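You operate a simulated robot arm through the tools that you are given. There is no shell and no other tool. Be economical: measure what you need, move in short steps, check, and stop when the job is done.

You are at the controls of a simulated robot arm. One attempt, no reset.

JOB
Leak-test the clamped teal cap and sort it by the word display.
Fine: pump to 400 mbar or more, wait for its word, vent before you free the hold bar, lay the cap on the mat with that word; leave the vent open and the other flat caps.
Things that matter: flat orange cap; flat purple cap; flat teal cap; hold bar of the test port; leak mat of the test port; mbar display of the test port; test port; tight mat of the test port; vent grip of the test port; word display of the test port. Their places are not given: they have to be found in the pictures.

It is judged by the outcome, as a careful person would: the job done as asked, and still so three seconds after it is handed in. It fails if anything else is knocked over, pushed out of place, dropped, spilled or broken. A push-on lid holds only when it is set on centred and level and pressed home; a screw cap is set on level and turned clockwise until tight.

ROBOT AND FRAMES
A 7-joint arm with a two-finger parallel gripper, fixed in place. Base frame: the origin is at the foot of the arm, x ahead of it, y to its left, z up; the work surface is at about z = 0.868. Readings come in m, degrees, newtons and seconds.
With the tool pointing down near the work surface it reaches from about 0.3 to 0.7 m from the base axis. Its first joint turns from -66.0 to 66.0 degrees. Payload 1.57 kg.
Tool frame: the origin (TCP) lies between the finger pads and is the grasp point; the fingertips stand 0.03 m ahead of it; z points along the fingers, y is the line along which they close. Largest opening 0.11 m; finger width 0.024, thickness 0.012; the body of the gripper, 0.048 by 0.112 m, starts 0.078 m behind the TCP.
Orientation is told as [roll, pitch, yaw] about the base's x, y, z axes, in that order, counted from this pose: with the fingers straight down and closing along the base's y, the tool's x points along the base's -x, its y along +y and its z along -z.

CONTROLS
- The arm moves only by the tool apply_moves. Its argument "steps" is a list of rows, each a list of 3 entries, a list of its own where there are three numbers: the gripper command, from -1 (fully open) to 1 (shut), values between in proportion, then the shift along the base's x, y, z in m, then the turn, a rotation vector about the base's x, y, z in degrees. In form: [[grip, [tx, ty, tz], [wx, wy, wz]], ...]. A call has 1 to 8 rows; each row is the pose to reach, as a shift and turn from the pose commanded when the call began. Rows are played at 5 a second. More than 0.05 m and 8.6 degrees between two rows, or a gripper value outside its range, and nothing of the call is played. A pose out of reach is approached as far as the arm can. The call stops where the force on the tool passes 40 N (or 10 N more than at its start, if that is more) or the arm is blocked; 0.2 s more then pass. The fingers move at their own pace (about 0.108 m/s each) and stop on an object; they squeeze with about 29 N. The grip force told is the motor's: it shows also when the fingers shut on nothing. Time passes only in rows, and 0.2 s behind the last, so rows that repeat a pose let the fingers close. The reply holds the time, the measured pose of the TCP, the force on the tool along the base axes, the opening and the grip force, in the units named above and with some noise, with the torque about the TCP (base axes, N m) and any sound that the robot's microphone picked up, and new pictures: "pictures" is both (left out), scene, wrist or none.
- Cameras (640 x 400 px; columns grow to the right, rows downward): "scene" is fixed at [0.1648, -0.3882, 1.4134]; the picture's right is [0.80, -0.60, 0.00], its down [-0.30, -0.40, -0.86] and it looks along [0.52, 0.69, -0.51] (base axes); focal length 241 px, centre (320, 200). "wrist" rides on the gripper at [0.07, 0.016, -0.141] in the tool frame; the picture's right is [-0.23, 0.97, 0.00], its down [-0.86, -0.20, -0.48] and it looks along [-0.47, -0.11, 0.88] (tool axes); focal length 222 px, centre (320, 200).
- point_at(camera, pixels): for up to 12 pixels [column, row] of the newest picture of that camera ("zoom" is the newest enlarged one), the place [x, y, z] in the base frame of the surface seen there, good to about 0.002 m. It takes no simulated time.
- zoom(camera, box): a new picture of the part [left, top, right, bottom] of that camera's present view, enlarged. It takes no simulated time.
- sign_off(): hands the job in; it is judged then, once.

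Keep the steps short. Do not move on a guess: measure, check each grasp and each placing, and mend mistakes. In all there are 80 turns and 200 pictures (those below and enlarged ones count). Leave the gripper open and the arm clear of the work at the hand-in unless told otherwise, and finish with a single line.

The tools are called by a JSON object that holds its "op" and its "data". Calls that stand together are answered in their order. apply_moves: Moves the arm, as the interface text tells. Its arguments: {"type":"object","properties":{"steps":{"type":"array","items":{"type":"array"}},"pictures":{"type":"string","enum":["both","scene","wrist","none"]}},"required":["steps"]} The other tools are called the same way: point_at (camera, pixels) gives the place of the surface under pixels of a picture; zoom (camera, box) takes an enlarged picture of a part of a camera's view; sign_off () hands the job in.

At the start:

```text
time_s: 0.0
ee_pos: [0.3577, -0.0539, 1.3068]
tcp_rot: [0.0, 0.0, 0.0]
contact_force: [-0.4, 0.2, 0.5]
ft_torque: [-0.02, -0.02, 0.01]
grip_width: 0.1102
grip_force: 0.0
```

scene: 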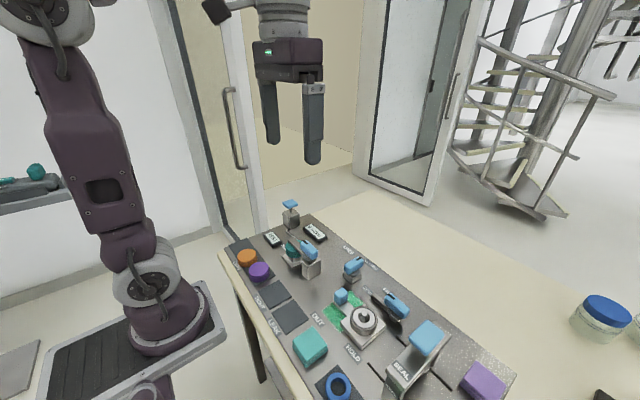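
wrist: 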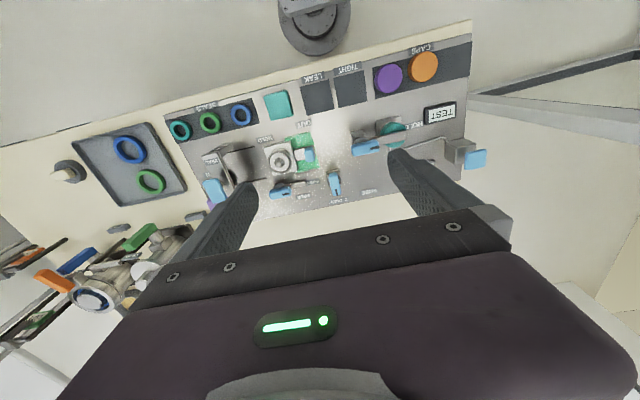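

I see a panel with several things on it. I'll zoom on the panel in both cameras to identify the parts.

{"op": "zoom", "data": {"camera": "scene", "box": [220, 190, 380, 290]}}

{"op": "zoom", "data": {"camera": "scene", "box": [300, 250, 540, 400]}}

{"op": "zoom", "data": {"camera": "wrist", "box": [260, 40, 500, 190]}}

{"op": "zoom", "data": {"camera": "wrist", "box": [160, 80, 360, 205]}}

```text
4.00 times, centred on (300, 240) of scene
```

zoom: 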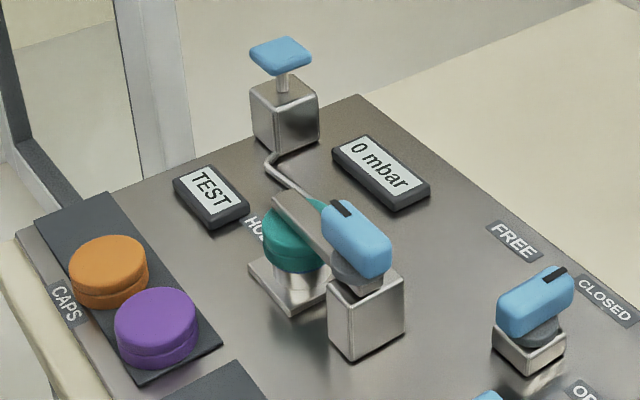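

```text
2.67 times, centred on (420, 325) of scene
```

zoom: 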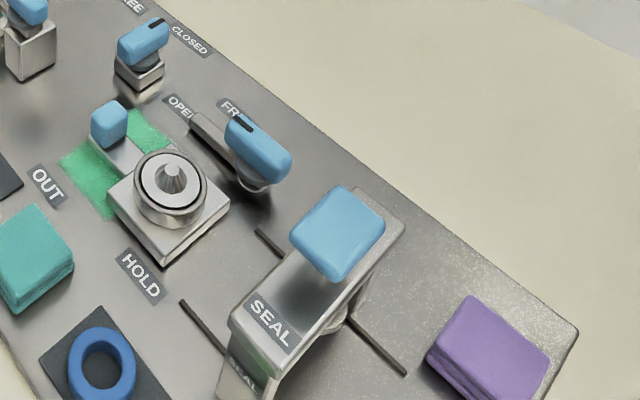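

```text
2.67 times, centred on (380, 115) of wrist
```

zoom: 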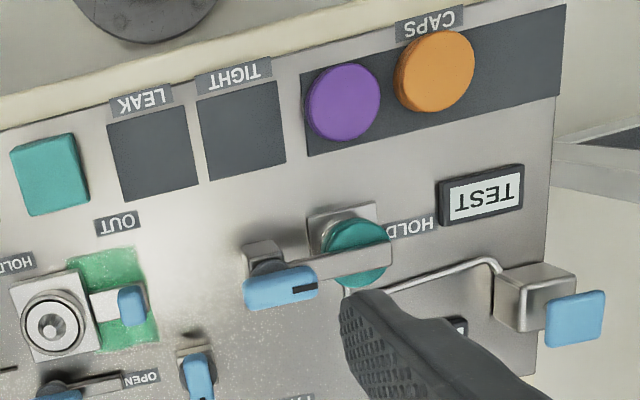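

```text
3.20 times, centred on (260, 142) of wrist
```

zoom: 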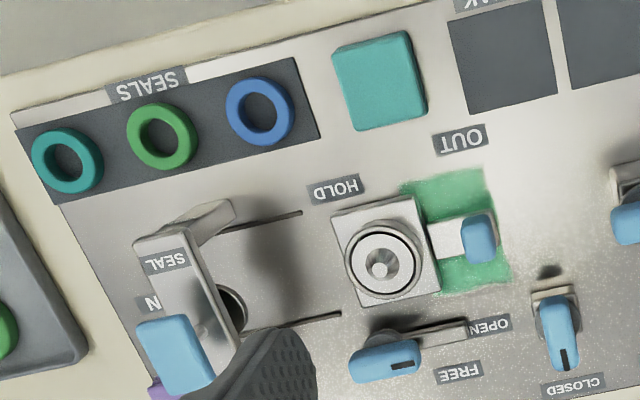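

The test port has the hold bar over the teal cap, a pump plunger (far end) and a vent grip next to CLOSED/OPEN. I'll enlarge the vent and hold labels and measure points.

{"op": "zoom", "data": {"camera": "scene", "box": [320, 235, 400, 285]}}

{"op": "point_at", "data": {"camera": "scene", "pixels": [[290, 204], [290, 218], [307, 243], [314, 251], [308, 262], [311, 271], [293, 252], [247, 256], [258, 270], [274, 293], [290, 318], [273, 239]]}}

{"op": "zoom", "data": {"camera": "scene", "box": [265, 220, 345, 270]}}

```text
8.00 times, centred on (360, 260) of scene
```

zoom: 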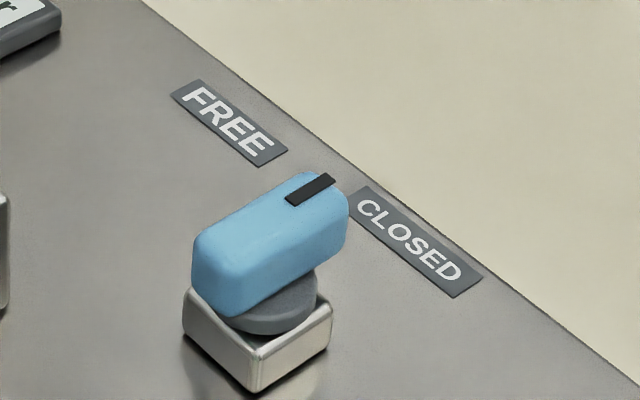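

```text
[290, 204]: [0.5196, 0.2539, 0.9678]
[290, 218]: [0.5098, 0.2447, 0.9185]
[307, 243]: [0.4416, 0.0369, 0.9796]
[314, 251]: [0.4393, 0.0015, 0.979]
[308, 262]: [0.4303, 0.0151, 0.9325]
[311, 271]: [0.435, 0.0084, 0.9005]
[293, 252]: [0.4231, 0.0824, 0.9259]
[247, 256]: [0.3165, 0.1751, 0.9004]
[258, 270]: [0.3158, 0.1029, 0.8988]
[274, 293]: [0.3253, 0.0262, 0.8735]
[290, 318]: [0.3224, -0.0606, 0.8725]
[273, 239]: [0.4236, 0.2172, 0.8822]
```

```text
8.00 times, centred on (305, 245) of scene
```

zoom: 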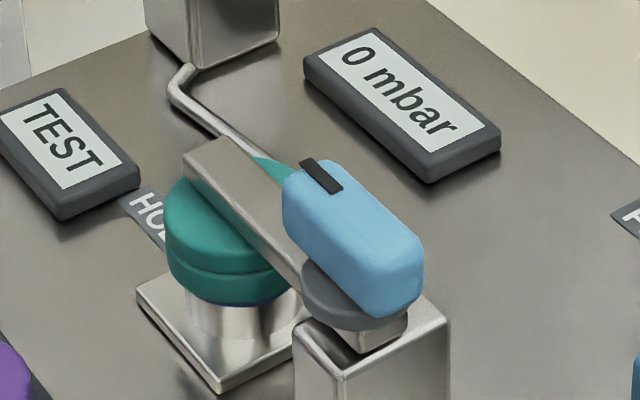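

{"op": "point_at", "data": {"camera": "scene", "pixels": [[348, 250], [372, 265], [369, 291], [359, 259], [346, 270], [361, 258], [352, 278], [283, 246], [317, 317], [306, 238], [316, 259], [320, 255]]}}

{"op": "zoom", "data": {"camera": "scene", "box": [330, 245, 426, 305]}}

```text
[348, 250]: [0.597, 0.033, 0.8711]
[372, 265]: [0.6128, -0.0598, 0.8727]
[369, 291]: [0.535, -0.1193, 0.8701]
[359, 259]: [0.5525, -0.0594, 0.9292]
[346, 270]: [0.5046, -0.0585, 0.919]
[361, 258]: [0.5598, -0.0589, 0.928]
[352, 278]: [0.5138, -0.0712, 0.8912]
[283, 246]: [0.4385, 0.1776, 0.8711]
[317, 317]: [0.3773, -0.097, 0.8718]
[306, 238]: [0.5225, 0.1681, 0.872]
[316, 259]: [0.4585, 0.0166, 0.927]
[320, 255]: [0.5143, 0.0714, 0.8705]
```

```text
6.67 times, centred on (378, 275) of scene
```

zoom: 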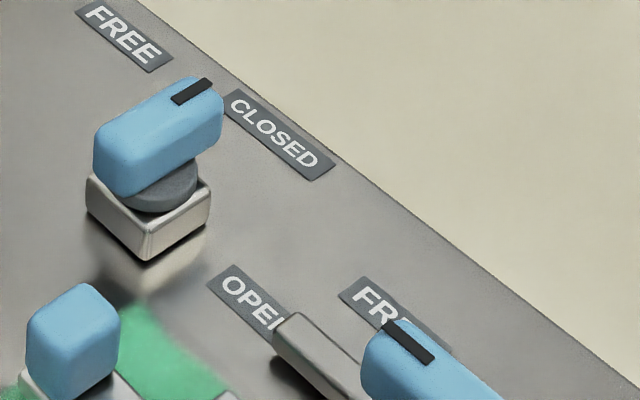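

Hold grip pivots at about (0.44, 0.015), points +y (HOLD), and FREE lies to +x. Vent at about (0.53, -0.059) points at CLOSED (+x), OPEN is at -y. Now I measure the pump plunger more exactly.

{"op": "zoom", "data": {"camera": "scene", "box": [270, 190, 318, 220]}}

{"op": "point_at", "data": {"camera": "zoom", "pixels": [[180, 170], [280, 150], [280, 200], [400, 190], [300, 250], [270, 350], [120, 400], [300, 560], [420, 500]]}}

```text
13.33 times, centred on (294, 205) of scene
```

zoom: 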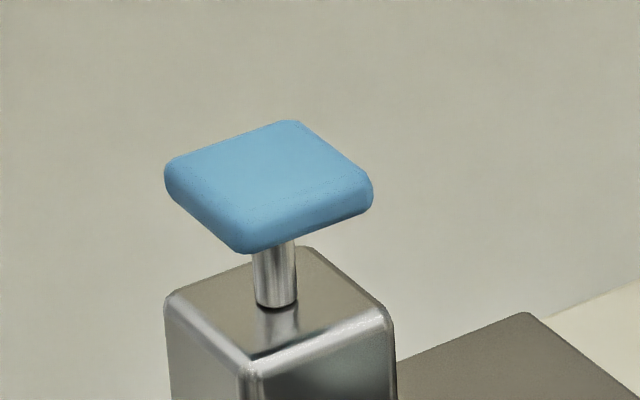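

```text
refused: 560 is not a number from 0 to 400
```

{"op": "point_at", "data": {"camera": "zoom", "pixels": [[185, 168], [285, 128], [265, 180], [350, 180], [250, 230], [275, 285], [180, 300], [310, 260], [380, 320], [250, 350]]}}

```text
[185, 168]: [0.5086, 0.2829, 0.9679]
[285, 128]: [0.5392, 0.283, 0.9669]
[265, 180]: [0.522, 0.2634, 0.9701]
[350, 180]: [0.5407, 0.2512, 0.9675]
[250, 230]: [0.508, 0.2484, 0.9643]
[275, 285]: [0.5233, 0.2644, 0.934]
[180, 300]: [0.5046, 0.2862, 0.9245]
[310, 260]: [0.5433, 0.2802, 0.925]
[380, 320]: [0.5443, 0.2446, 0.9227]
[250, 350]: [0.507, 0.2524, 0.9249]
```

Plunger cap centre (0.524, 0.266), top z 0.970. I shut the fingers and move above it.

{"op": "apply_moves", "data": {"steps": [[1, [0.02, 0.04, 0], [0, 0, 0]], [1, [0.04, 0.08, 0], [0, 0, 0]], [1, [0.06, 0.12, -0.01], [0, 0, 0]], [1, [0.083, 0.16, -0.02], [0, 0, 0]], [1, [0.104, 0.2, -0.03], [0, 0, 0]], [1, [0.125, 0.24, -0.04], [0, 0, 0]], [1, [0.146, 0.28, -0.05], [0, 0, 0]], [1, [0.1663, 0.3199, -0.06], [0, 0, 0]]], "pictures": "none"}}

{"op": "apply_moves", "data": {"steps": [[1, [0, 0, -0.045], [0, 0, 0]], [1, [0, 0, -0.09], [0, 0, 0]], [1, [0, 0, -0.135], [0, 0, 0]], [1, [0, 0, -0.18], [0, 0, 0]], [1, [0, 0, -0.21], [0, 0, 0]], [1, [0, 0, -0.225], [0, 0, 0]], [1, [0, 0, -0.225], [0, 0, 0]]]}}

```text
time_s: 1.8
ee_pos: [0.5025, 0.2437, 1.2427]
tcp_rot: [0.1, -0.2, 0.0]
contact_force: [-0.3, 0.1, -0.5]
ft_torque: [0.0, 0.01, 0.0]
grip_width: 0.0001
grip_force: 21.4
out of reach, approached as far as the arm can: row 7, 8
```

```text
time_s: 3.4
ee_pos: [0.5013, 0.2428, 1.0181]
tcp_rot: [0.1, 0.1, 0.1]
contact_force: [0.2, 0.0, -0.6]
ft_torque: [-0.02, -0.02, 0.01]
grip_width: 0.0001
grip_force: 21.5
```

scene: 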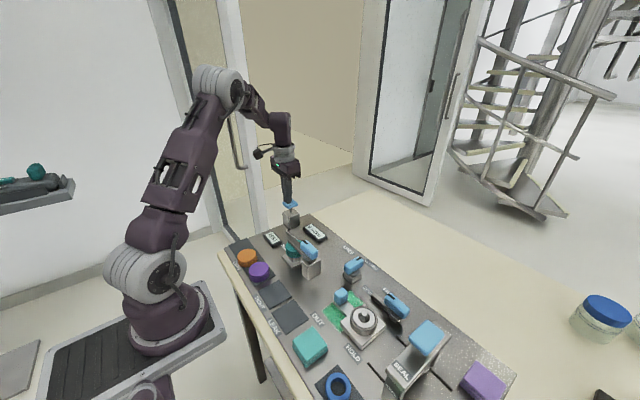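
wrist: 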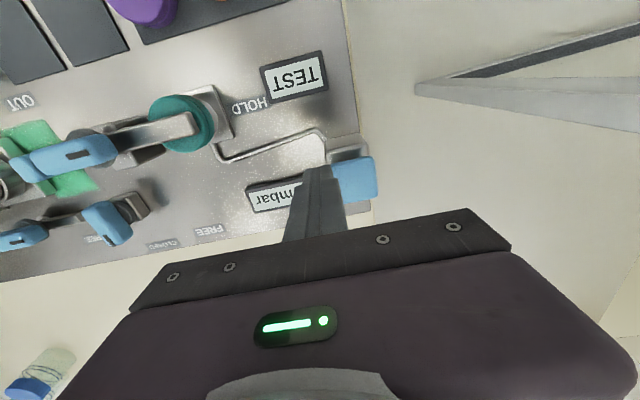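

Now I shift over the plunger centre and creep down toward contact (about TCP z 1.000).

{"op": "apply_moves", "data": {"steps": [[1, [0.0227, 0.0232, 0], [0, 0, 0]], [1, [0.0227, 0.0232, 0], [0, 0, 0]], [1, [0.0227, 0.0232, -0.01], [0, 0, 0]], [1, [0.0227, 0.0232, -0.018], [0, 0, 0]], [1, [0.0227, 0.0232, -0.024], [0, 0, 0]], [1, [0.0227, 0.0232, -0.03], [0, 0, 0]]]}}

{"op": "zoom", "data": {"camera": "scene", "box": [258, 170, 338, 250]}}

```text
time_s: 4.8
ee_pos: [0.5228, 0.2653, 0.9872]
tcp_rot: [-0.1, 0.1, 0.0]
contact_force: [-0.8, 1.5, 2.7]
ft_torque: [0.01, 0.07, -0.04]
grip_width: 0.0
grip_force: 21.2
```

scene: 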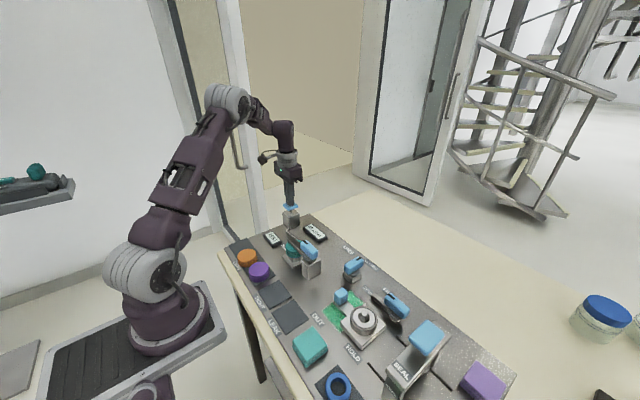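
wrist: 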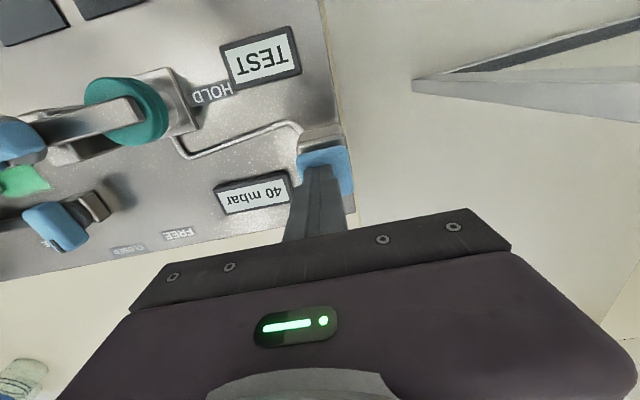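

```text
5.00 times, centred on (298, 210) of scene
```

zoom: 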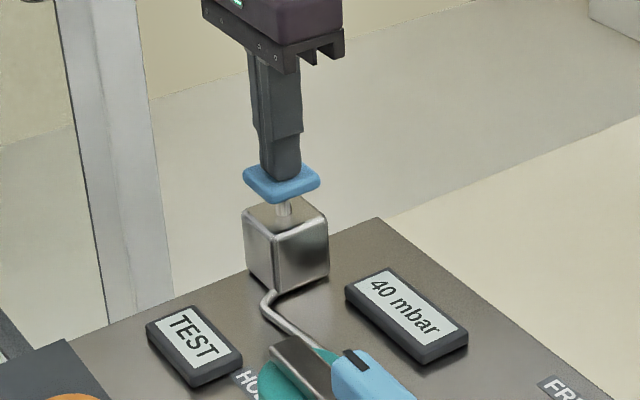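

The plunger goes down and the display shows 40 mbar. I'll press the rest of the stroke, let it come up, and press again.

{"op": "apply_moves", "data": {"steps": [[1, [0, 0, -0.006], [0, 0, 0]], [1, [0, 0, -0.011], [0, 0, 0]], [1, [0, 0, -0.015], [0, 0, 0]], [1, [0, 0, -0.003], [0, 0, 0]], [1, [0, 0, 0.014], [0, 0, 0]], [1, [0, 0, 0.014], [0, 0, 0]], [1, [0, 0, 0], [0, 0, 0]], [1, [0, 0, -0.013], [0, 0, 0]]], "pictures": "wrist"}}

```text
time_s: 6.6
ee_pos: [0.5231, 0.2655, 0.9773]
tcp_rot: [0.1, -0.1, 0.0]
contact_force: [-1.5, -1.5, 6.9]
ft_torque: [-0.11, 0.06, -0.03]
grip_width: 0.0
grip_force: 21.2
heard: click, click
```

wrist: 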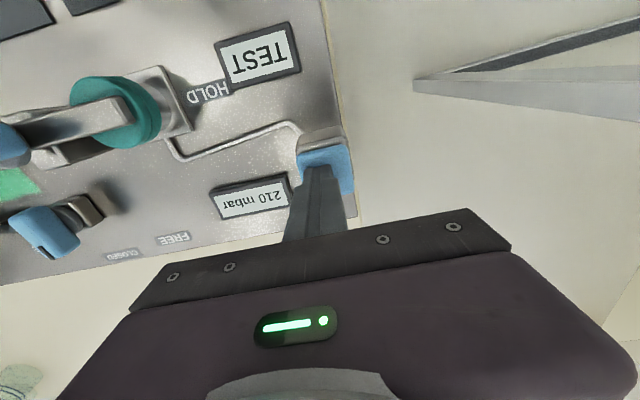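

210 mbar and a click at each stroke. Two more strokes.

{"op": "apply_moves", "data": {"steps": [[1, [0, 0, 0.012], [0, 0, 0]], [1, [0, 0, 0.026], [0, 0, 0]], [1, [0, 0, 0.012], [0, 0, 0]], [1, [0, 0, -0.002], [0, 0, 0]], [1, [0, 0, 0.012], [0, 0, 0]], [1, [0, 0, 0.026], [0, 0, 0]], [1, [0, 0, 0.012], [0, 0, 0]], [1, [0, 0, -0.002], [0, 0, 0]]], "pictures": "wrist"}}

```text
time_s: 8.4
ee_pos: [0.5229, 0.2654, 0.9732]
tcp_rot: [-0.1, -0.1, 0.1]
contact_force: [0.4, 3.5, 6.4]
ft_torque: [0.08, 0.05, -0.01]
grip_width: 0.0
grip_force: 21.7
heard: click, click
```

wrist: 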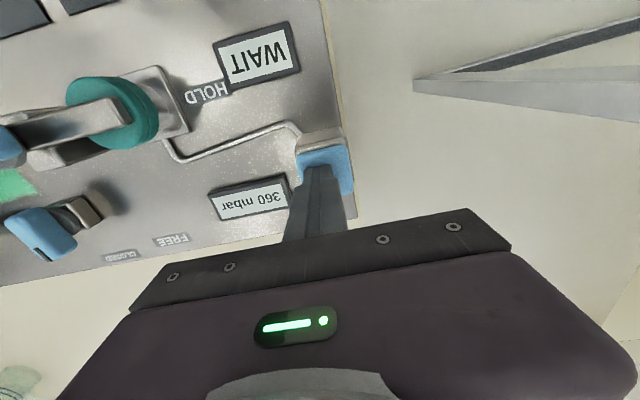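

It shows WAIT and about 360 mbar; I read it enlarged, raise the fingers off the plunger and watch.

{"op": "apply_moves", "data": {"steps": [[1, [0, 0, 0.012], [0, 0, 0]], [1, [0, 0, 0.026], [0, 0, 0]]], "pictures": "wrist"}}

{"op": "zoom", "data": {"camera": "wrist", "box": [190, 10, 350, 230]}}

```text
time_s: 9.0
ee_pos: [0.5235, 0.2648, 0.9986]
tcp_rot: [-0.1, -0.1, 0.1]
contact_force: [0.4, 0.0, 0.9]
ft_torque: [0.04, -0.02, 0.01]
grip_width: 0.0002
grip_force: 20.8
```

wrist: 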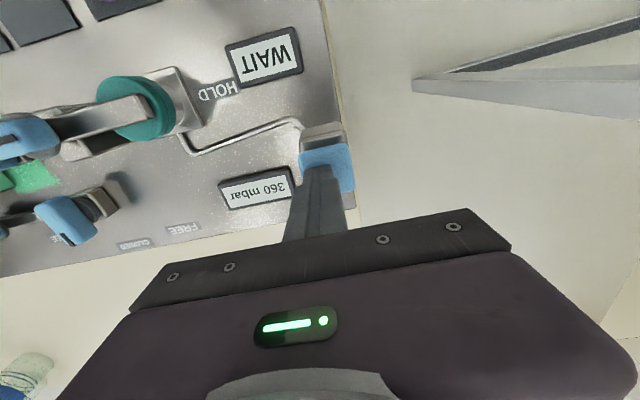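

```text
1.82 times, centred on (270, 120) of wrist
```

zoom: 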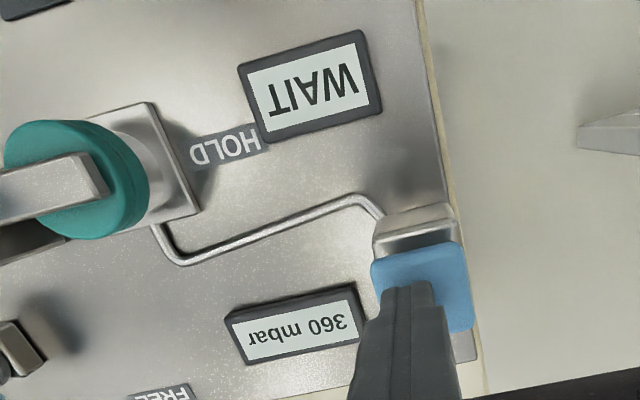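

Steady at 360 mbar, below the 400 asked. One more stroke.

{"op": "apply_moves", "data": {"steps": [[1, [0, 0, -0.012], [0, 0, 0]], [1, [0, 0, -0.026], [0, 0, 0]], [1, [0, 0, -0.012], [0, 0, 0]], [1, [0, 0, 0.004], [0, 0, 0]]], "pictures": "wrist"}}

{"op": "zoom", "data": {"camera": "wrist", "box": [190, 10, 350, 230]}}

```text
time_s: 10.0
ee_pos: [0.5211, 0.2649, 1.0032]
tcp_rot: [0.0, 0.1, -0.1]
contact_force: [0.3, -0.4, 0.4]
ft_torque: [0.02, -0.01, 0.04]
grip_width: 0.0
grip_force: 21.1
heard: click
```

wrist: 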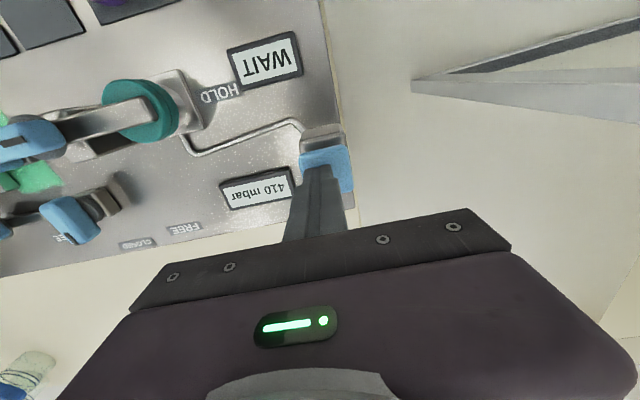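

```text
1.82 times, centred on (270, 120) of wrist
```

zoom: 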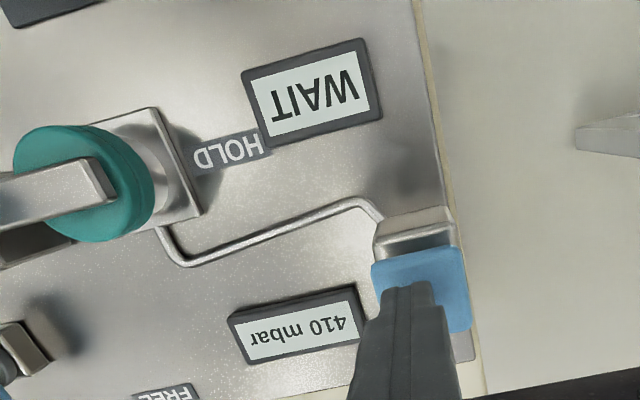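

410 mbar, WAIT. I lift slightly and wait for the word.

{"op": "apply_moves", "data": {"steps": [[1, [0, 0, 0.03], [0, 0, 0]], [1, [0, 0, 0.03], [0, 0, 0]], [1, [0, 0, 0.03], [0, 0, 0]], [1, [0, 0, 0.03], [0, 0, 0]], [1, [0, 0, 0.03], [0, 0, 0]], [1, [0, 0, 0.03], [0, 0, 0]], [1, [0, 0, 0.03], [0, 0, 0]], [1, [0, 0, 0.03], [0, 0, 0]]], "pictures": "wrist"}}

{"op": "zoom", "data": {"camera": "wrist", "box": [190, 10, 350, 230]}}

```text
time_s: 11.8
ee_pos: [0.5224, 0.2643, 1.033]
tcp_rot: [0.0, 0.0, 0.0]
contact_force: [0.0, 0.2, 0.3]
ft_torque: [-0.01, -0.01, 0.03]
grip_width: 0.0
grip_force: 20.9
```

wrist: 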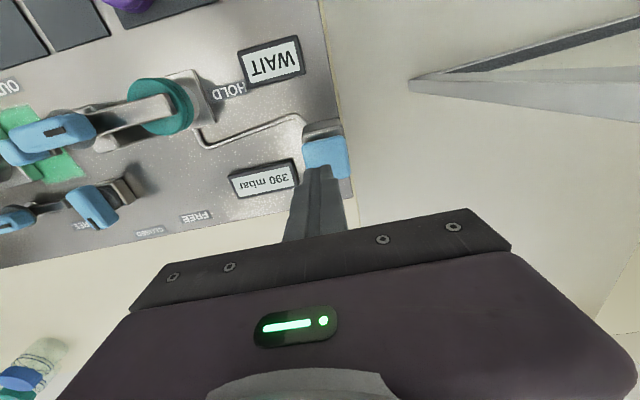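

```text
1.82 times, centred on (270, 120) of wrist
```

zoom: 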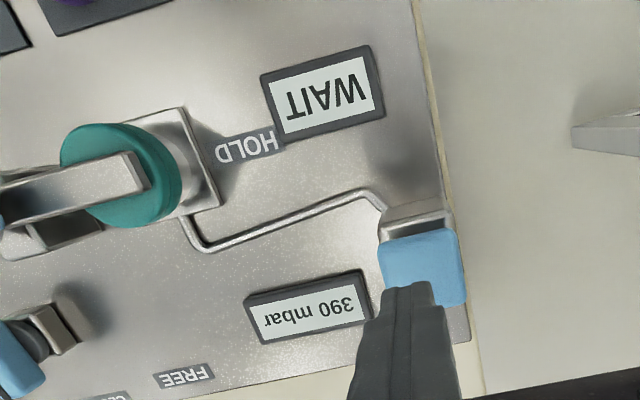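

It drops slowly (390). While waiting, I move high over to above the vent grip and watch the displays in the scene camera.

{"op": "apply_moves", "data": {"steps": [[1, [0, 0, 0.04], [0, 0, 0]], [1, [0, -0.04, 0.08], [0, 0, 0]], [1, [0, -0.085, 0.08], [0, 0, 0]], [0, [0, -0.13, 0.08], [0, 0, 0]], [0, [0, -0.175, 0.08], [0, 0, 0]], [0, [0.004, -0.22, 0.08], [0, 0, 0]], [0, [0.008, -0.265, 0.08], [0, 0, 0]], [0, [0.008, -0.31, 0.08], [0, 0, 0]]], "pictures": "both"}}

{"op": "zoom", "data": {"camera": "scene", "box": [258, 215, 354, 275]}}

```text
refused: row 2 steps farther than a row can; nothing moved
```

```text
6.67 times, centred on (306, 245) of scene
```

zoom: 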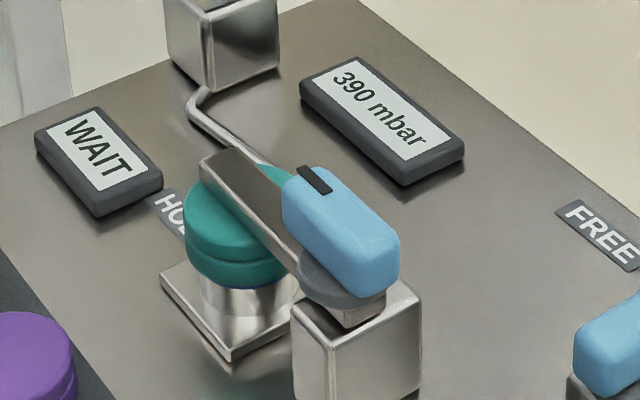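

{"op": "apply_moves", "data": {"steps": [[1, [0, 0, 0.04], [0, 0, 0]], [1, [0, -0.03, 0.07], [0, 0, 0]], [1, [0, -0.075, 0.08], [0, 0, 0]], [0, [0, -0.12, 0.08], [0, 0, 0]], [0, [0, -0.165, 0.08], [0, 0, 0]], [0, [0.004, -0.21, 0.08], [0, 0, 0]], [0, [0.008, -0.255, 0.08], [0, 0, 0]], [0, [0.008, -0.3, 0.08], [0, 0, 0]]], "pictures": "both"}}

{"op": "zoom", "data": {"camera": "scene", "box": [258, 215, 354, 275]}}

```text
time_s: 13.6
ee_pos: [0.5331, -0.0367, 1.1141]
tcp_rot: [0.0, 0.0, 0.0]
contact_force: [0.1, -0.8, 0.3]
ft_torque: [0.02, 0.03, 0.01]
grip_width: 0.055
grip_force: 0.0
```

scene: 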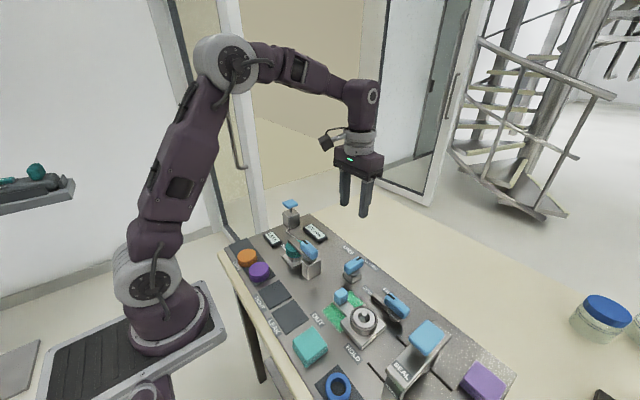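
wrist: 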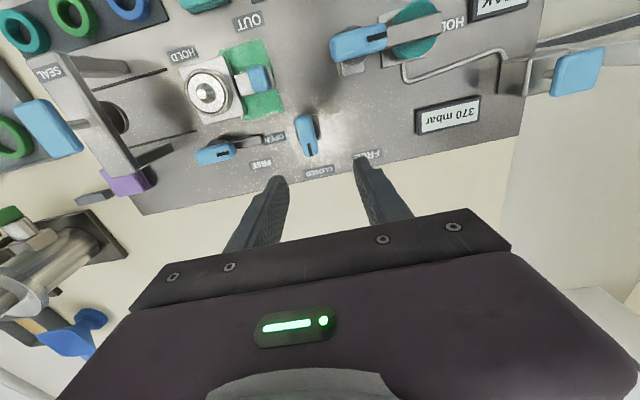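

```text
6.67 times, centred on (306, 245) of scene
```

zoom: 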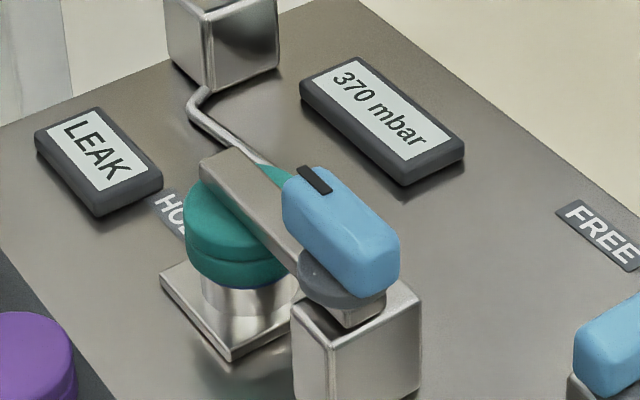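

The word is LEAK. Next the vent: measure its grip from both views.

{"op": "zoom", "data": {"camera": "wrist", "box": [256, 100, 352, 180]}}

{"op": "point_at", "data": {"camera": "wrist", "pixels": [[302, 117], [310, 155], [299, 130], [313, 130], [306, 135], [307, 145], [304, 122], [345, 45], [375, 38], [360, 42], [358, 31], [410, 28]]}}

{"op": "zoom", "data": {"camera": "scene", "box": [330, 245, 378, 285]}}

{"op": "point_at", "data": {"camera": "zoom", "pixels": [[200, 170], [380, 120], [280, 180], [320, 140], [250, 230], [380, 210], [300, 300], [360, 280]]}}

```text
5.00 times, centred on (304, 140) of wrist
```

zoom: 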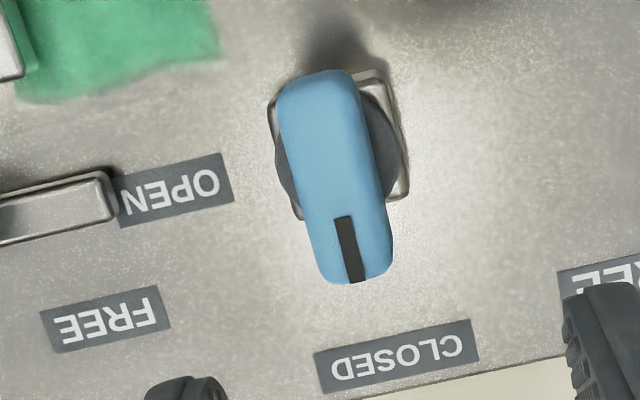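

```text
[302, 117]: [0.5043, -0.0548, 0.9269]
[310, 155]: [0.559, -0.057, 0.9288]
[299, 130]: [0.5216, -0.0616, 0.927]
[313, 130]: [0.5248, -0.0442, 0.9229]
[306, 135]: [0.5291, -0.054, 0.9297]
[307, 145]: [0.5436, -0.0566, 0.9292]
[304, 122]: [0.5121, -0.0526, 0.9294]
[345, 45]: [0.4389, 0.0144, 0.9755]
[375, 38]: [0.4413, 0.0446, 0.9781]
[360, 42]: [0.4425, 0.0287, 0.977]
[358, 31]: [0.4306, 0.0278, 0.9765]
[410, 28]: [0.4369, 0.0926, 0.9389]
```

```text
10.00 times, centred on (354, 265) of scene
```

zoom: 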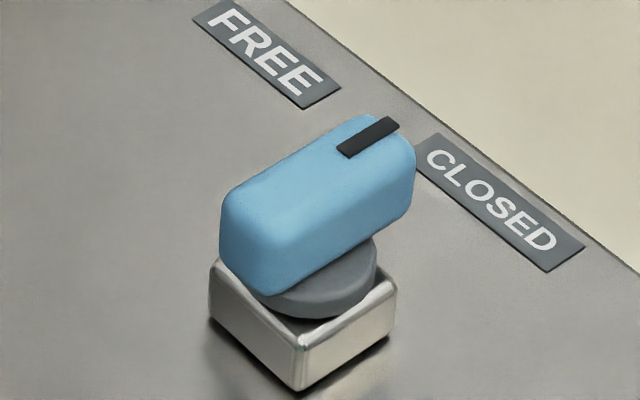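

```text
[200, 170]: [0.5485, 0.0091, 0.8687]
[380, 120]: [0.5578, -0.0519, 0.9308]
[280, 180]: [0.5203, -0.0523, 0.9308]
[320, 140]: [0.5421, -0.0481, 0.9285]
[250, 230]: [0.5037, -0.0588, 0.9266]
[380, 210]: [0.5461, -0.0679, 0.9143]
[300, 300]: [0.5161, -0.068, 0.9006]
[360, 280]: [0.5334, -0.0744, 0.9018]
```

Vent grip centre (0.532, -0.055), top 0.930, 22 mm thick in y. I open to ~0.06 and come down, then check.

{"op": "apply_moves", "data": {"steps": [[-0.1, [-0.001, -0.018, -0.04], [0, 0, 0]], [-0.1, [-0.001, -0.018, -0.085], [0, 0, 0]], [-0.1, [-0.001, -0.018, -0.13], [0, 0, 0]], [-0.1, [-0.001, -0.018, -0.13], [0, 0, 0]]], "pictures": "wrist"}}

```text
time_s: 14.6
ee_pos: [0.5313, -0.0554, 0.9824]
tcp_rot: [0.0, -0.1, 0.0]
contact_force: [-0.8, -0.1, 0.2]
ft_torque: [-0.01, 0.01, -0.01]
grip_width: 0.0605
grip_force: 0.0
```

wrist: 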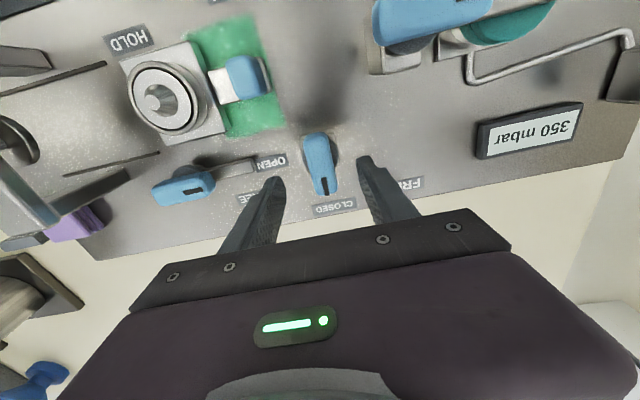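

Fingers straddle the grip. Down 43 mm and close.

{"op": "apply_moves", "data": {"steps": [[-0.1, [0, 0, -0.025], [0, 0, 0]], [-0.1, [0, 0, -0.043], [0, 0, 0]], [-0.1, [0, 0, -0.043], [0, 0, 0]], [1, [0, 0, -0.043], [0, 0, 0]], [1, [0, 0, -0.043], [0, 0, 0]], [1, [0, 0, -0.043], [0, 0, 0]]], "pictures": "both"}}

```text
time_s: 16.0
ee_pos: [0.5305, -0.0553, 0.9395]
tcp_rot: [0.0, 0.0, 0.0]
contact_force: [0.0, -6.4, -9.3]
ft_torque: [-0.15, -1.02, 0.0]
grip_width: 0.0239
grip_force: 35.8
```

scene: 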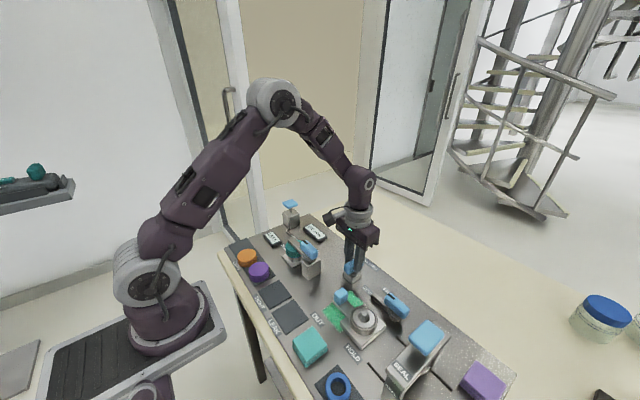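
wrist: 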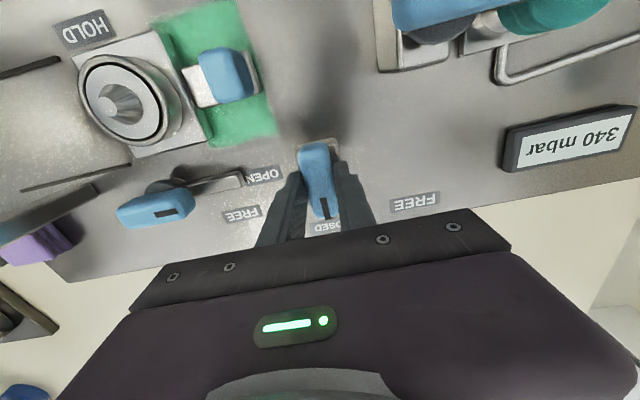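

Gripped (24 mm). Now turn clockwise seen from above, toward OPEN, first 40°.

{"op": "apply_moves", "data": {"steps": [[1, [0, 0, 0], [0, 0, -8]], [1, [0, 0, 0], [0, 0, -16]], [1, [0, 0, 0], [0, 0, -24]], [1, [0, 0, 0], [0, 0, -32]], [1, [0, 0, 0], [0, 0, -40]]], "pictures": "wrist"}}

```text
time_s: 17.2
ee_pos: [0.531, -0.0558, 0.9398]
tcp_rot: [-0.1, 0.0, -40.2]
contact_force: [4.1, -30.4, -25.5]
ft_torque: [-0.53, -0.34, 0.0]
grip_width: 0.0239
grip_force: 35.9
```

wrist: 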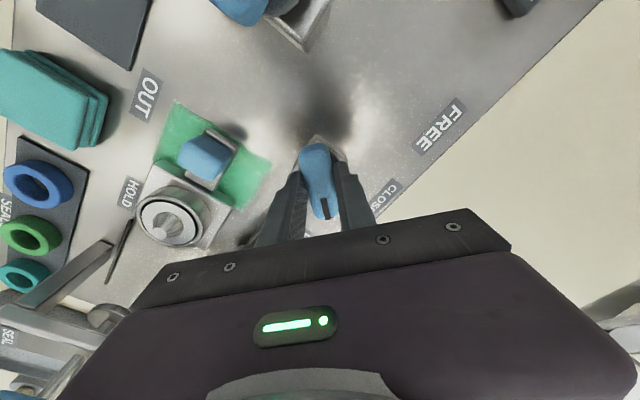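

It turns, but side force is building (-30 N y, -25 N z). I yield a little in that direction.

{"op": "apply_moves", "data": {"steps": [[1, [0, -0.002, -0.001], [0, 0, 0]], [1, [0, -0.002, -0.001], [0, 0, 0]]], "pictures": "none"}}

```text
time_s: 17.8
ee_pos: [0.5293, -0.0562, 0.9416]
tcp_rot: [0.1, 0.0, -39.9]
contact_force: [0.9, -17.7, 5.1]
ft_torque: [-0.26, 0.55, 0.02]
grip_width: 0.0241
grip_force: 36.2
```

Better. Continue turning, with another 1 mm of yield.

{"op": "apply_moves", "data": {"steps": [[1, [0, -0.001, 0], [0, 0, -8]], [1, [0, -0.001, 0], [0, 0, -16]], [1, [0, -0.001, 0], [0, 0, -24]]], "pictures": "wrist"}}

```text
time_s: 18.6
ee_pos: [0.5306, -0.0558, 0.9401]
tcp_rot: [0.1, 0.0, -64.0]
contact_force: [-7.6, -8.5, 33.1]
ft_torque: [0.04, 0.42, 0.05]
grip_width: 0.024
grip_force: 36.1
```

wrist: 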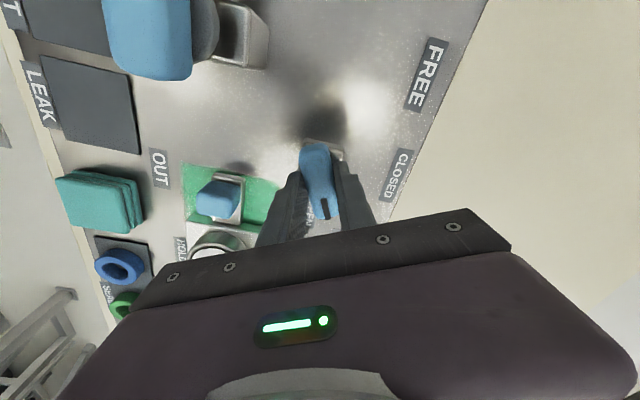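

Now vertical push is +33 N; raise 1.5 mm, then turn on to 90°.

{"op": "apply_moves", "data": {"steps": [[1, [0, -0.0005, 0.001], [0, 0, 0]], [1, [0, -0.0005, 0.001], [0, 0, -8]], [1, [0, -0.0005, 0.001], [0, 0, -16]]], "pictures": "none"}}

```text
time_s: 19.4
ee_pos: [0.5308, -0.0556, 0.9393]
tcp_rot: [-0.1, 0.1, -80.2]
contact_force: [0.3, -0.8, -8.2]
ft_torque: [0.0, -0.4, 0.02]
grip_width: 0.0237
grip_force: 35.8
```

{"op": "apply_moves", "data": {"steps": [[1, [0, 0, 0], [0, 0, -5]], [1, [0, 0, 0], [0, 0, -10]], [1, [0, 0, 0], [0, 0, -10]]], "pictures": "both"}}

{"op": "zoom", "data": {"camera": "scene", "box": [258, 215, 354, 275]}}

```text
time_s: 20.2
ee_pos: [0.5282, -0.0555, 0.9391]
tcp_rot: [-0.1, 0.1, -90.1]
contact_force: [1.9, 9.9, -20.6]
ft_torque: [0.18, -0.26, 0.0]
grip_width: 0.0239
grip_force: 35.8
```

scene: 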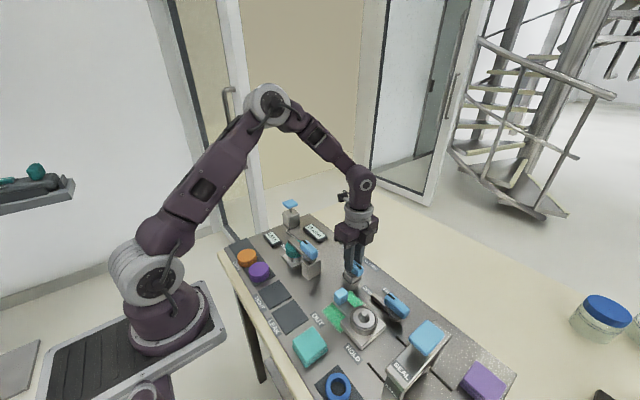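
wrist: 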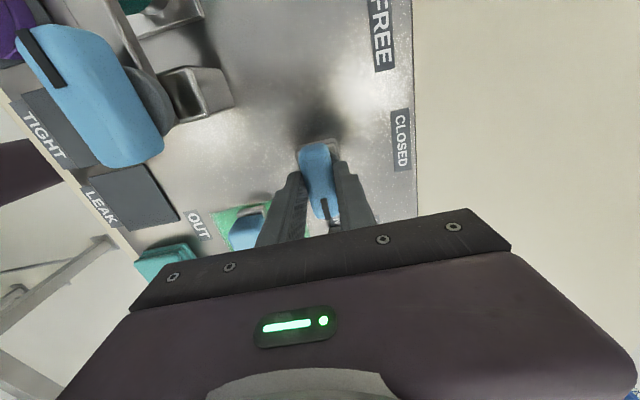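

```text
6.67 times, centred on (306, 245) of scene
```

zoom: 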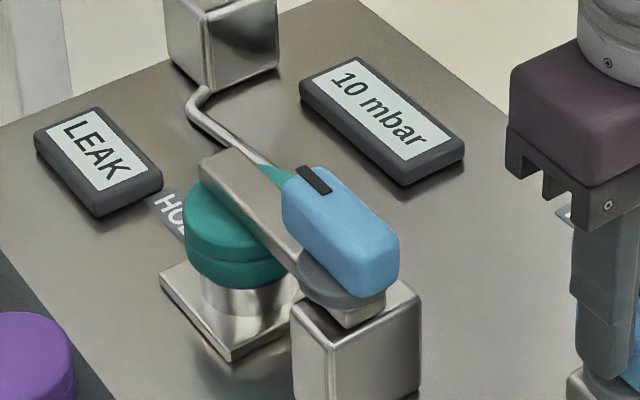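

Pressure is vented to 10 mbar; grip points to OPEN. Release slowly and lift straight up.

{"op": "apply_moves", "data": {"steps": [[0, [0, 0, 0], [0, 0, 0]], [0, [0, 0, 0], [0, 0, 0]], [0, [0, 0, 0.04], [0, 0, 0]], [0, [0, 0, 0.085], [0, 0, 0]], [0, [0, 0, 0.13], [0, 0, 0]], [0, [0, 0, 0.16], [0, 0, 0]]], "pictures": "both"}}

{"op": "zoom", "data": {"camera": "scene", "box": [258, 215, 402, 305]}}

```text
time_s: 21.6
ee_pos: [0.5307, -0.0584, 1.1021]
tcp_rot: [-0.1, 0.0, -90.0]
contact_force: [-0.4, -0.6, 0.2]
ft_torque: [-0.01, 0.01, 0.01]
grip_width: 0.0552
grip_force: 0.1
```

scene: 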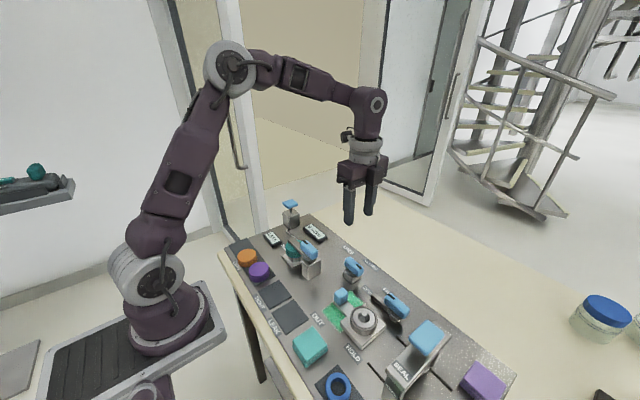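
wrist: 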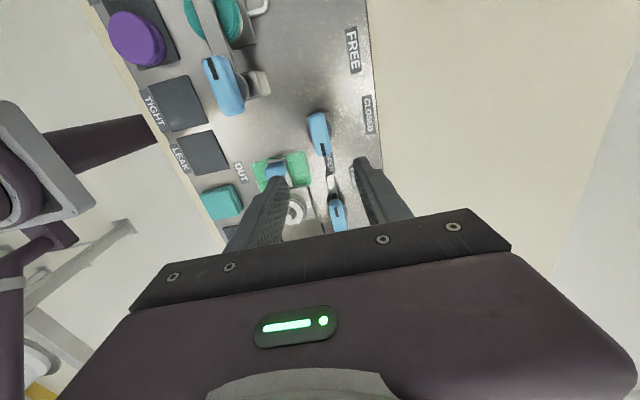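

```text
4.44 times, centred on (330, 260) of scene
```

zoom: 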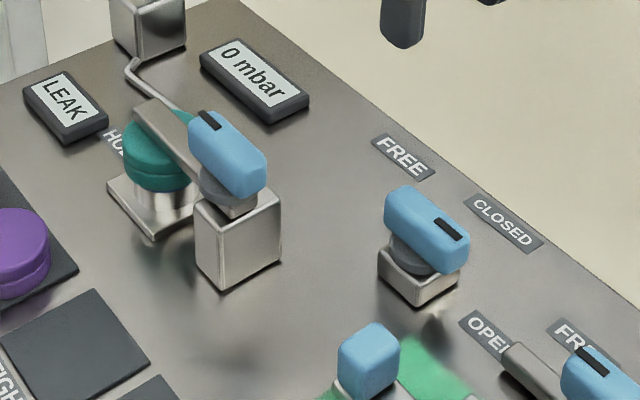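

0 mbar, vent at OPEN. Now the hold bar: measure its grip exactly.

{"op": "zoom", "data": {"camera": "wrist", "box": [170, 0, 290, 130]}}

{"op": "point_at", "data": {"camera": "wrist", "pixels": [[209, 60], [217, 59], [206, 70], [224, 68], [213, 85], [233, 82], [221, 110], [240, 106], [258, 84], [252, 74], [205, 20], [218, 30]]}}

{"op": "zoom", "data": {"camera": "scene", "box": [278, 230, 334, 286]}}

{"op": "point_at", "data": {"camera": "zoom", "pixels": [[200, 100], [270, 140], [330, 190], [230, 190], [280, 230], [90, 90], [150, 140], [250, 240], [300, 275], [200, 290], [330, 330], [50, 130]]}}

```text
3.08 times, centred on (230, 65) of wrist
```

zoom: 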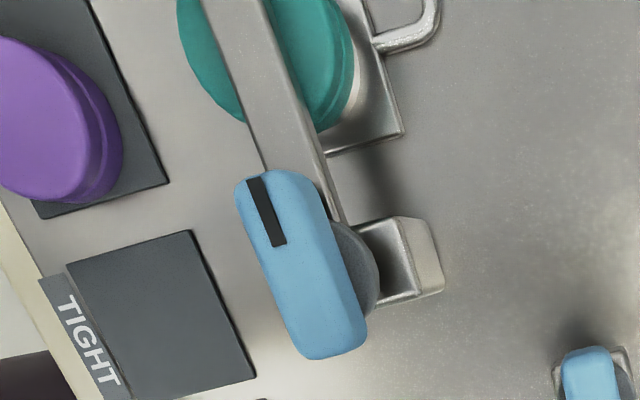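

```text
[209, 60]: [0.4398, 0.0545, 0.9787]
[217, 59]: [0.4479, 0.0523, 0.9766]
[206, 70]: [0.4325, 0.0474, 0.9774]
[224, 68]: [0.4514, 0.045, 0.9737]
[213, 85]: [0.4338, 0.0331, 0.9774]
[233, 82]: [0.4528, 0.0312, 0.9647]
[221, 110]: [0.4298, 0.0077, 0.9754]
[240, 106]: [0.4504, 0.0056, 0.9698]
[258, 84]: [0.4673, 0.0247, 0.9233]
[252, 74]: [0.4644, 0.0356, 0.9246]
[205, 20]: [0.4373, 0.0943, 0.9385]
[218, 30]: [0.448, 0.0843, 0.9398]
```

```text
7.14 times, centred on (306, 258) of scene
```

zoom: 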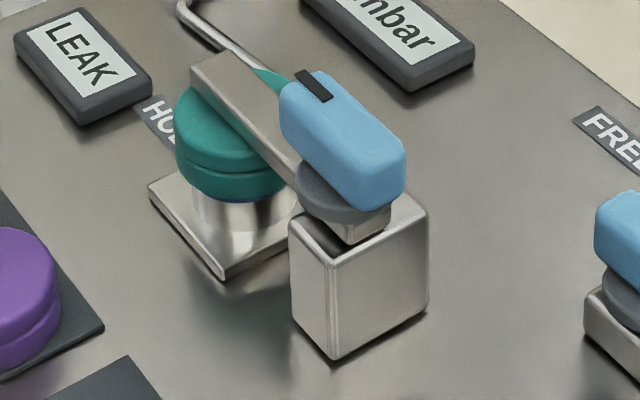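

```text
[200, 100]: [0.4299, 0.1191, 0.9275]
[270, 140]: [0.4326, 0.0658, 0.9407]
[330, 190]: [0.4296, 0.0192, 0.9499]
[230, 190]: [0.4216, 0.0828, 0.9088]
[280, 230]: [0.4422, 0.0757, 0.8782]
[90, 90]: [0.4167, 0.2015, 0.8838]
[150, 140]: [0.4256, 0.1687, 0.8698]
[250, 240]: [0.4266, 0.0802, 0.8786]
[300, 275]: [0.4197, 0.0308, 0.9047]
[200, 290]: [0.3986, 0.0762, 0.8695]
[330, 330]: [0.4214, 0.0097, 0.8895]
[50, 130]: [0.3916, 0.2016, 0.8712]
```

Hold grip centre (0.442, 0.030), z about 0.955–0.978, long along y. I turn the tool to yaw +90 (so the 90° clockwise swing ends at 0) while moving above it at z 1.10.

{"op": "apply_moves", "data": {"steps": [[0, [-0.01, 0.01, 0], [0, 0, 8.5]], [0, [-0.02, 0.02, 0], [0, 0, 17]], [0, [-0.03, 0.03, 0], [0, 0, 25.5]], [0, [-0.04, 0.04, 0], [0, 0, 34]], [0, [-0.05, 0.05, 0], [0, 0, 42.5]], [0, [-0.06, 0.06, 0], [0, 0, 51]], [0, [-0.07, 0.07, 0], [0, 0, 59.5]], [0, [-0.0887, 0.0884, 0], [0, 0, 68]]], "pictures": "none"}}

{"op": "apply_moves", "data": {"steps": [[0, [0, 0, 0], [0, 0, 8.5]], [0, [0, 0, 0], [0, 0, 17]], [0, [0, 0, 0], [0, 0, 25.5]], [0, [0, 0, 0], [0, 0, 34]], [0, [0, 0, 0], [0, 0, 42.5]], [0, [0, 0, 0], [0, 0, 51]], [0, [0, 0, 0], [0, 0, 59.5]], [0, [0, 0, 0], [0, 0, 68]]], "pictures": "none"}}

{"op": "apply_moves", "data": {"steps": [[0, [0, 0, 0], [0, 0, 8.5]], [0, [0, 0, 0], [0, 0, 17]], [0, [0, 0, 0], [0, 0, 25.5]], [0, [0, 0, 0], [0, 0, 34]], [0, [0, 0, 0], [0, 0, 42.5]], [0, [0, 0, 0], [0, 0, 44]]], "pictures": "both"}}

```text
time_s: 23.4
ee_pos: [0.4394, 0.0327, 1.1009]
tcp_rot: [0.1, -0.1, -21.9]
contact_force: [-0.2, -0.4, 0.2]
ft_torque: [-0.01, -0.01, 0.02]
grip_width: 0.0551
grip_force: 0.1
```

```text
time_s: 25.2
ee_pos: [0.4408, 0.032, 1.1011]
tcp_rot: [0.0, 0.0, 46.1]
contact_force: [-0.4, 0.4, 0.1]
ft_torque: [0.05, 0.0, 0.03]
grip_width: 0.0548
grip_force: 0.1
```

```text
time_s: 26.6
ee_pos: [0.4412, 0.0319, 1.1003]
tcp_rot: [0.0, 0.0, 90.1]
contact_force: [-0.4, -0.1, -0.3]
ft_torque: [0.0, 0.02, 0.01]
grip_width: 0.0551
grip_force: 0.1
```

scene: 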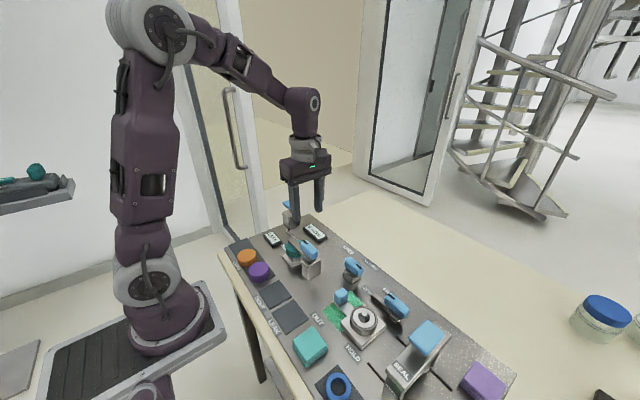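
wrist: 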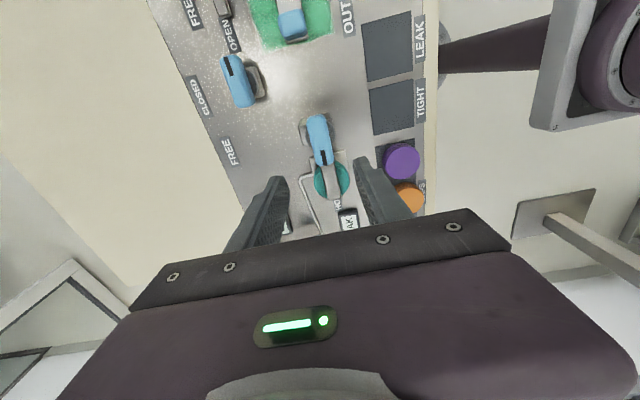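

{"op": "point_at", "data": {"camera": "wrist", "pixels": [[316, 118], [322, 160], [311, 140], [326, 138], [319, 135]]}}

{"op": "apply_moves", "data": {"steps": [[0, [0.001, -0.002, -0.04], [0, 0, 0]], [0, [0.001, -0.002, -0.075], [0, 0, 0]], [0, [0.001, -0.002, -0.075], [0, 0, 0]]], "pictures": "wrist"}}

```text
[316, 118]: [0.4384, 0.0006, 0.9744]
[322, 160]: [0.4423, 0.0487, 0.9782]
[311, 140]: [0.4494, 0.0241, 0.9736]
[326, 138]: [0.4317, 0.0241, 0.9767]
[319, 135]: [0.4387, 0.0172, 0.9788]
```

```text
time_s: 27.4
ee_pos: [0.4434, 0.0282, 1.0264]
tcp_rot: [0.0, 0.0, 90.1]
contact_force: [0.8, 0.7, -0.8]
ft_torque: [0.02, -0.02, 0.05]
grip_width: 0.0551
grip_force: 0.0
```

wrist: 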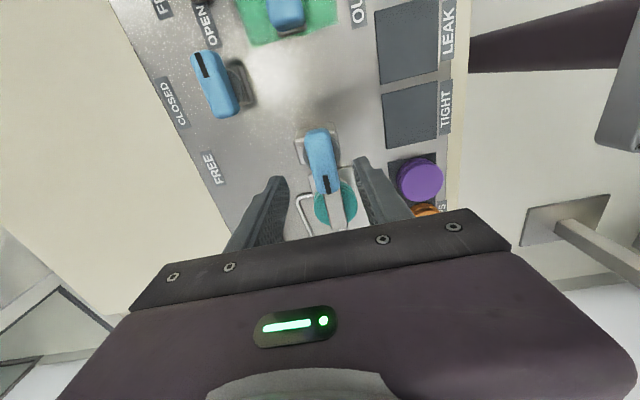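

Aligned. Down to z ≈ 0.987 and close.

{"op": "apply_moves", "data": {"steps": [[0, [-0.0015, 0.0005, -0.025], [0, 0, 0]], [0, [-0.0015, 0.0005, -0.039], [0, 0, 0]], [0, [-0.0015, 0.0005, -0.039], [0, 0, 0]], [1, [-0.0015, 0.0005, -0.039], [0, 0, 0]], [1, [-0.0015, 0.0005, -0.039], [0, 0, 0]], [1, [-0.0015, 0.0005, -0.039], [0, 0, 0]]], "pictures": "both"}}

```text
time_s: 28.8
ee_pos: [0.4414, 0.0292, 0.9868]
tcp_rot: [0.2, 0.0, 90.0]
contact_force: [-17.3, 1.8, -3.8]
ft_torque: [-0.05, 0.12, -0.05]
grip_width: 0.0237
grip_force: 35.8
```

scene: 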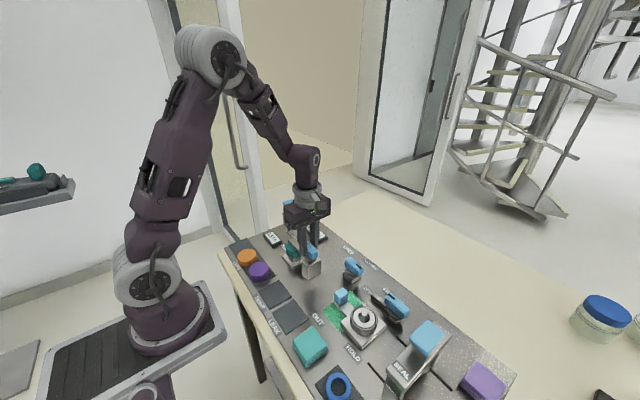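
wrist: 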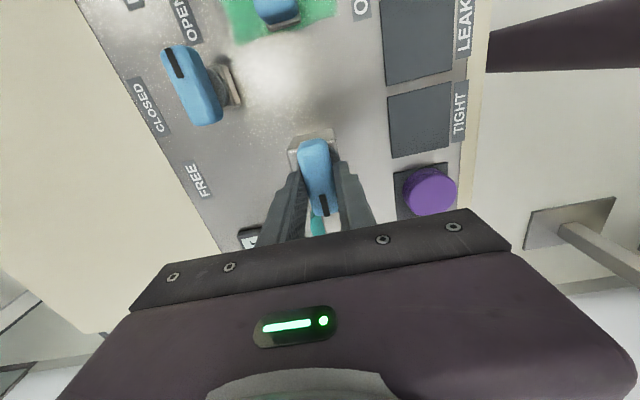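

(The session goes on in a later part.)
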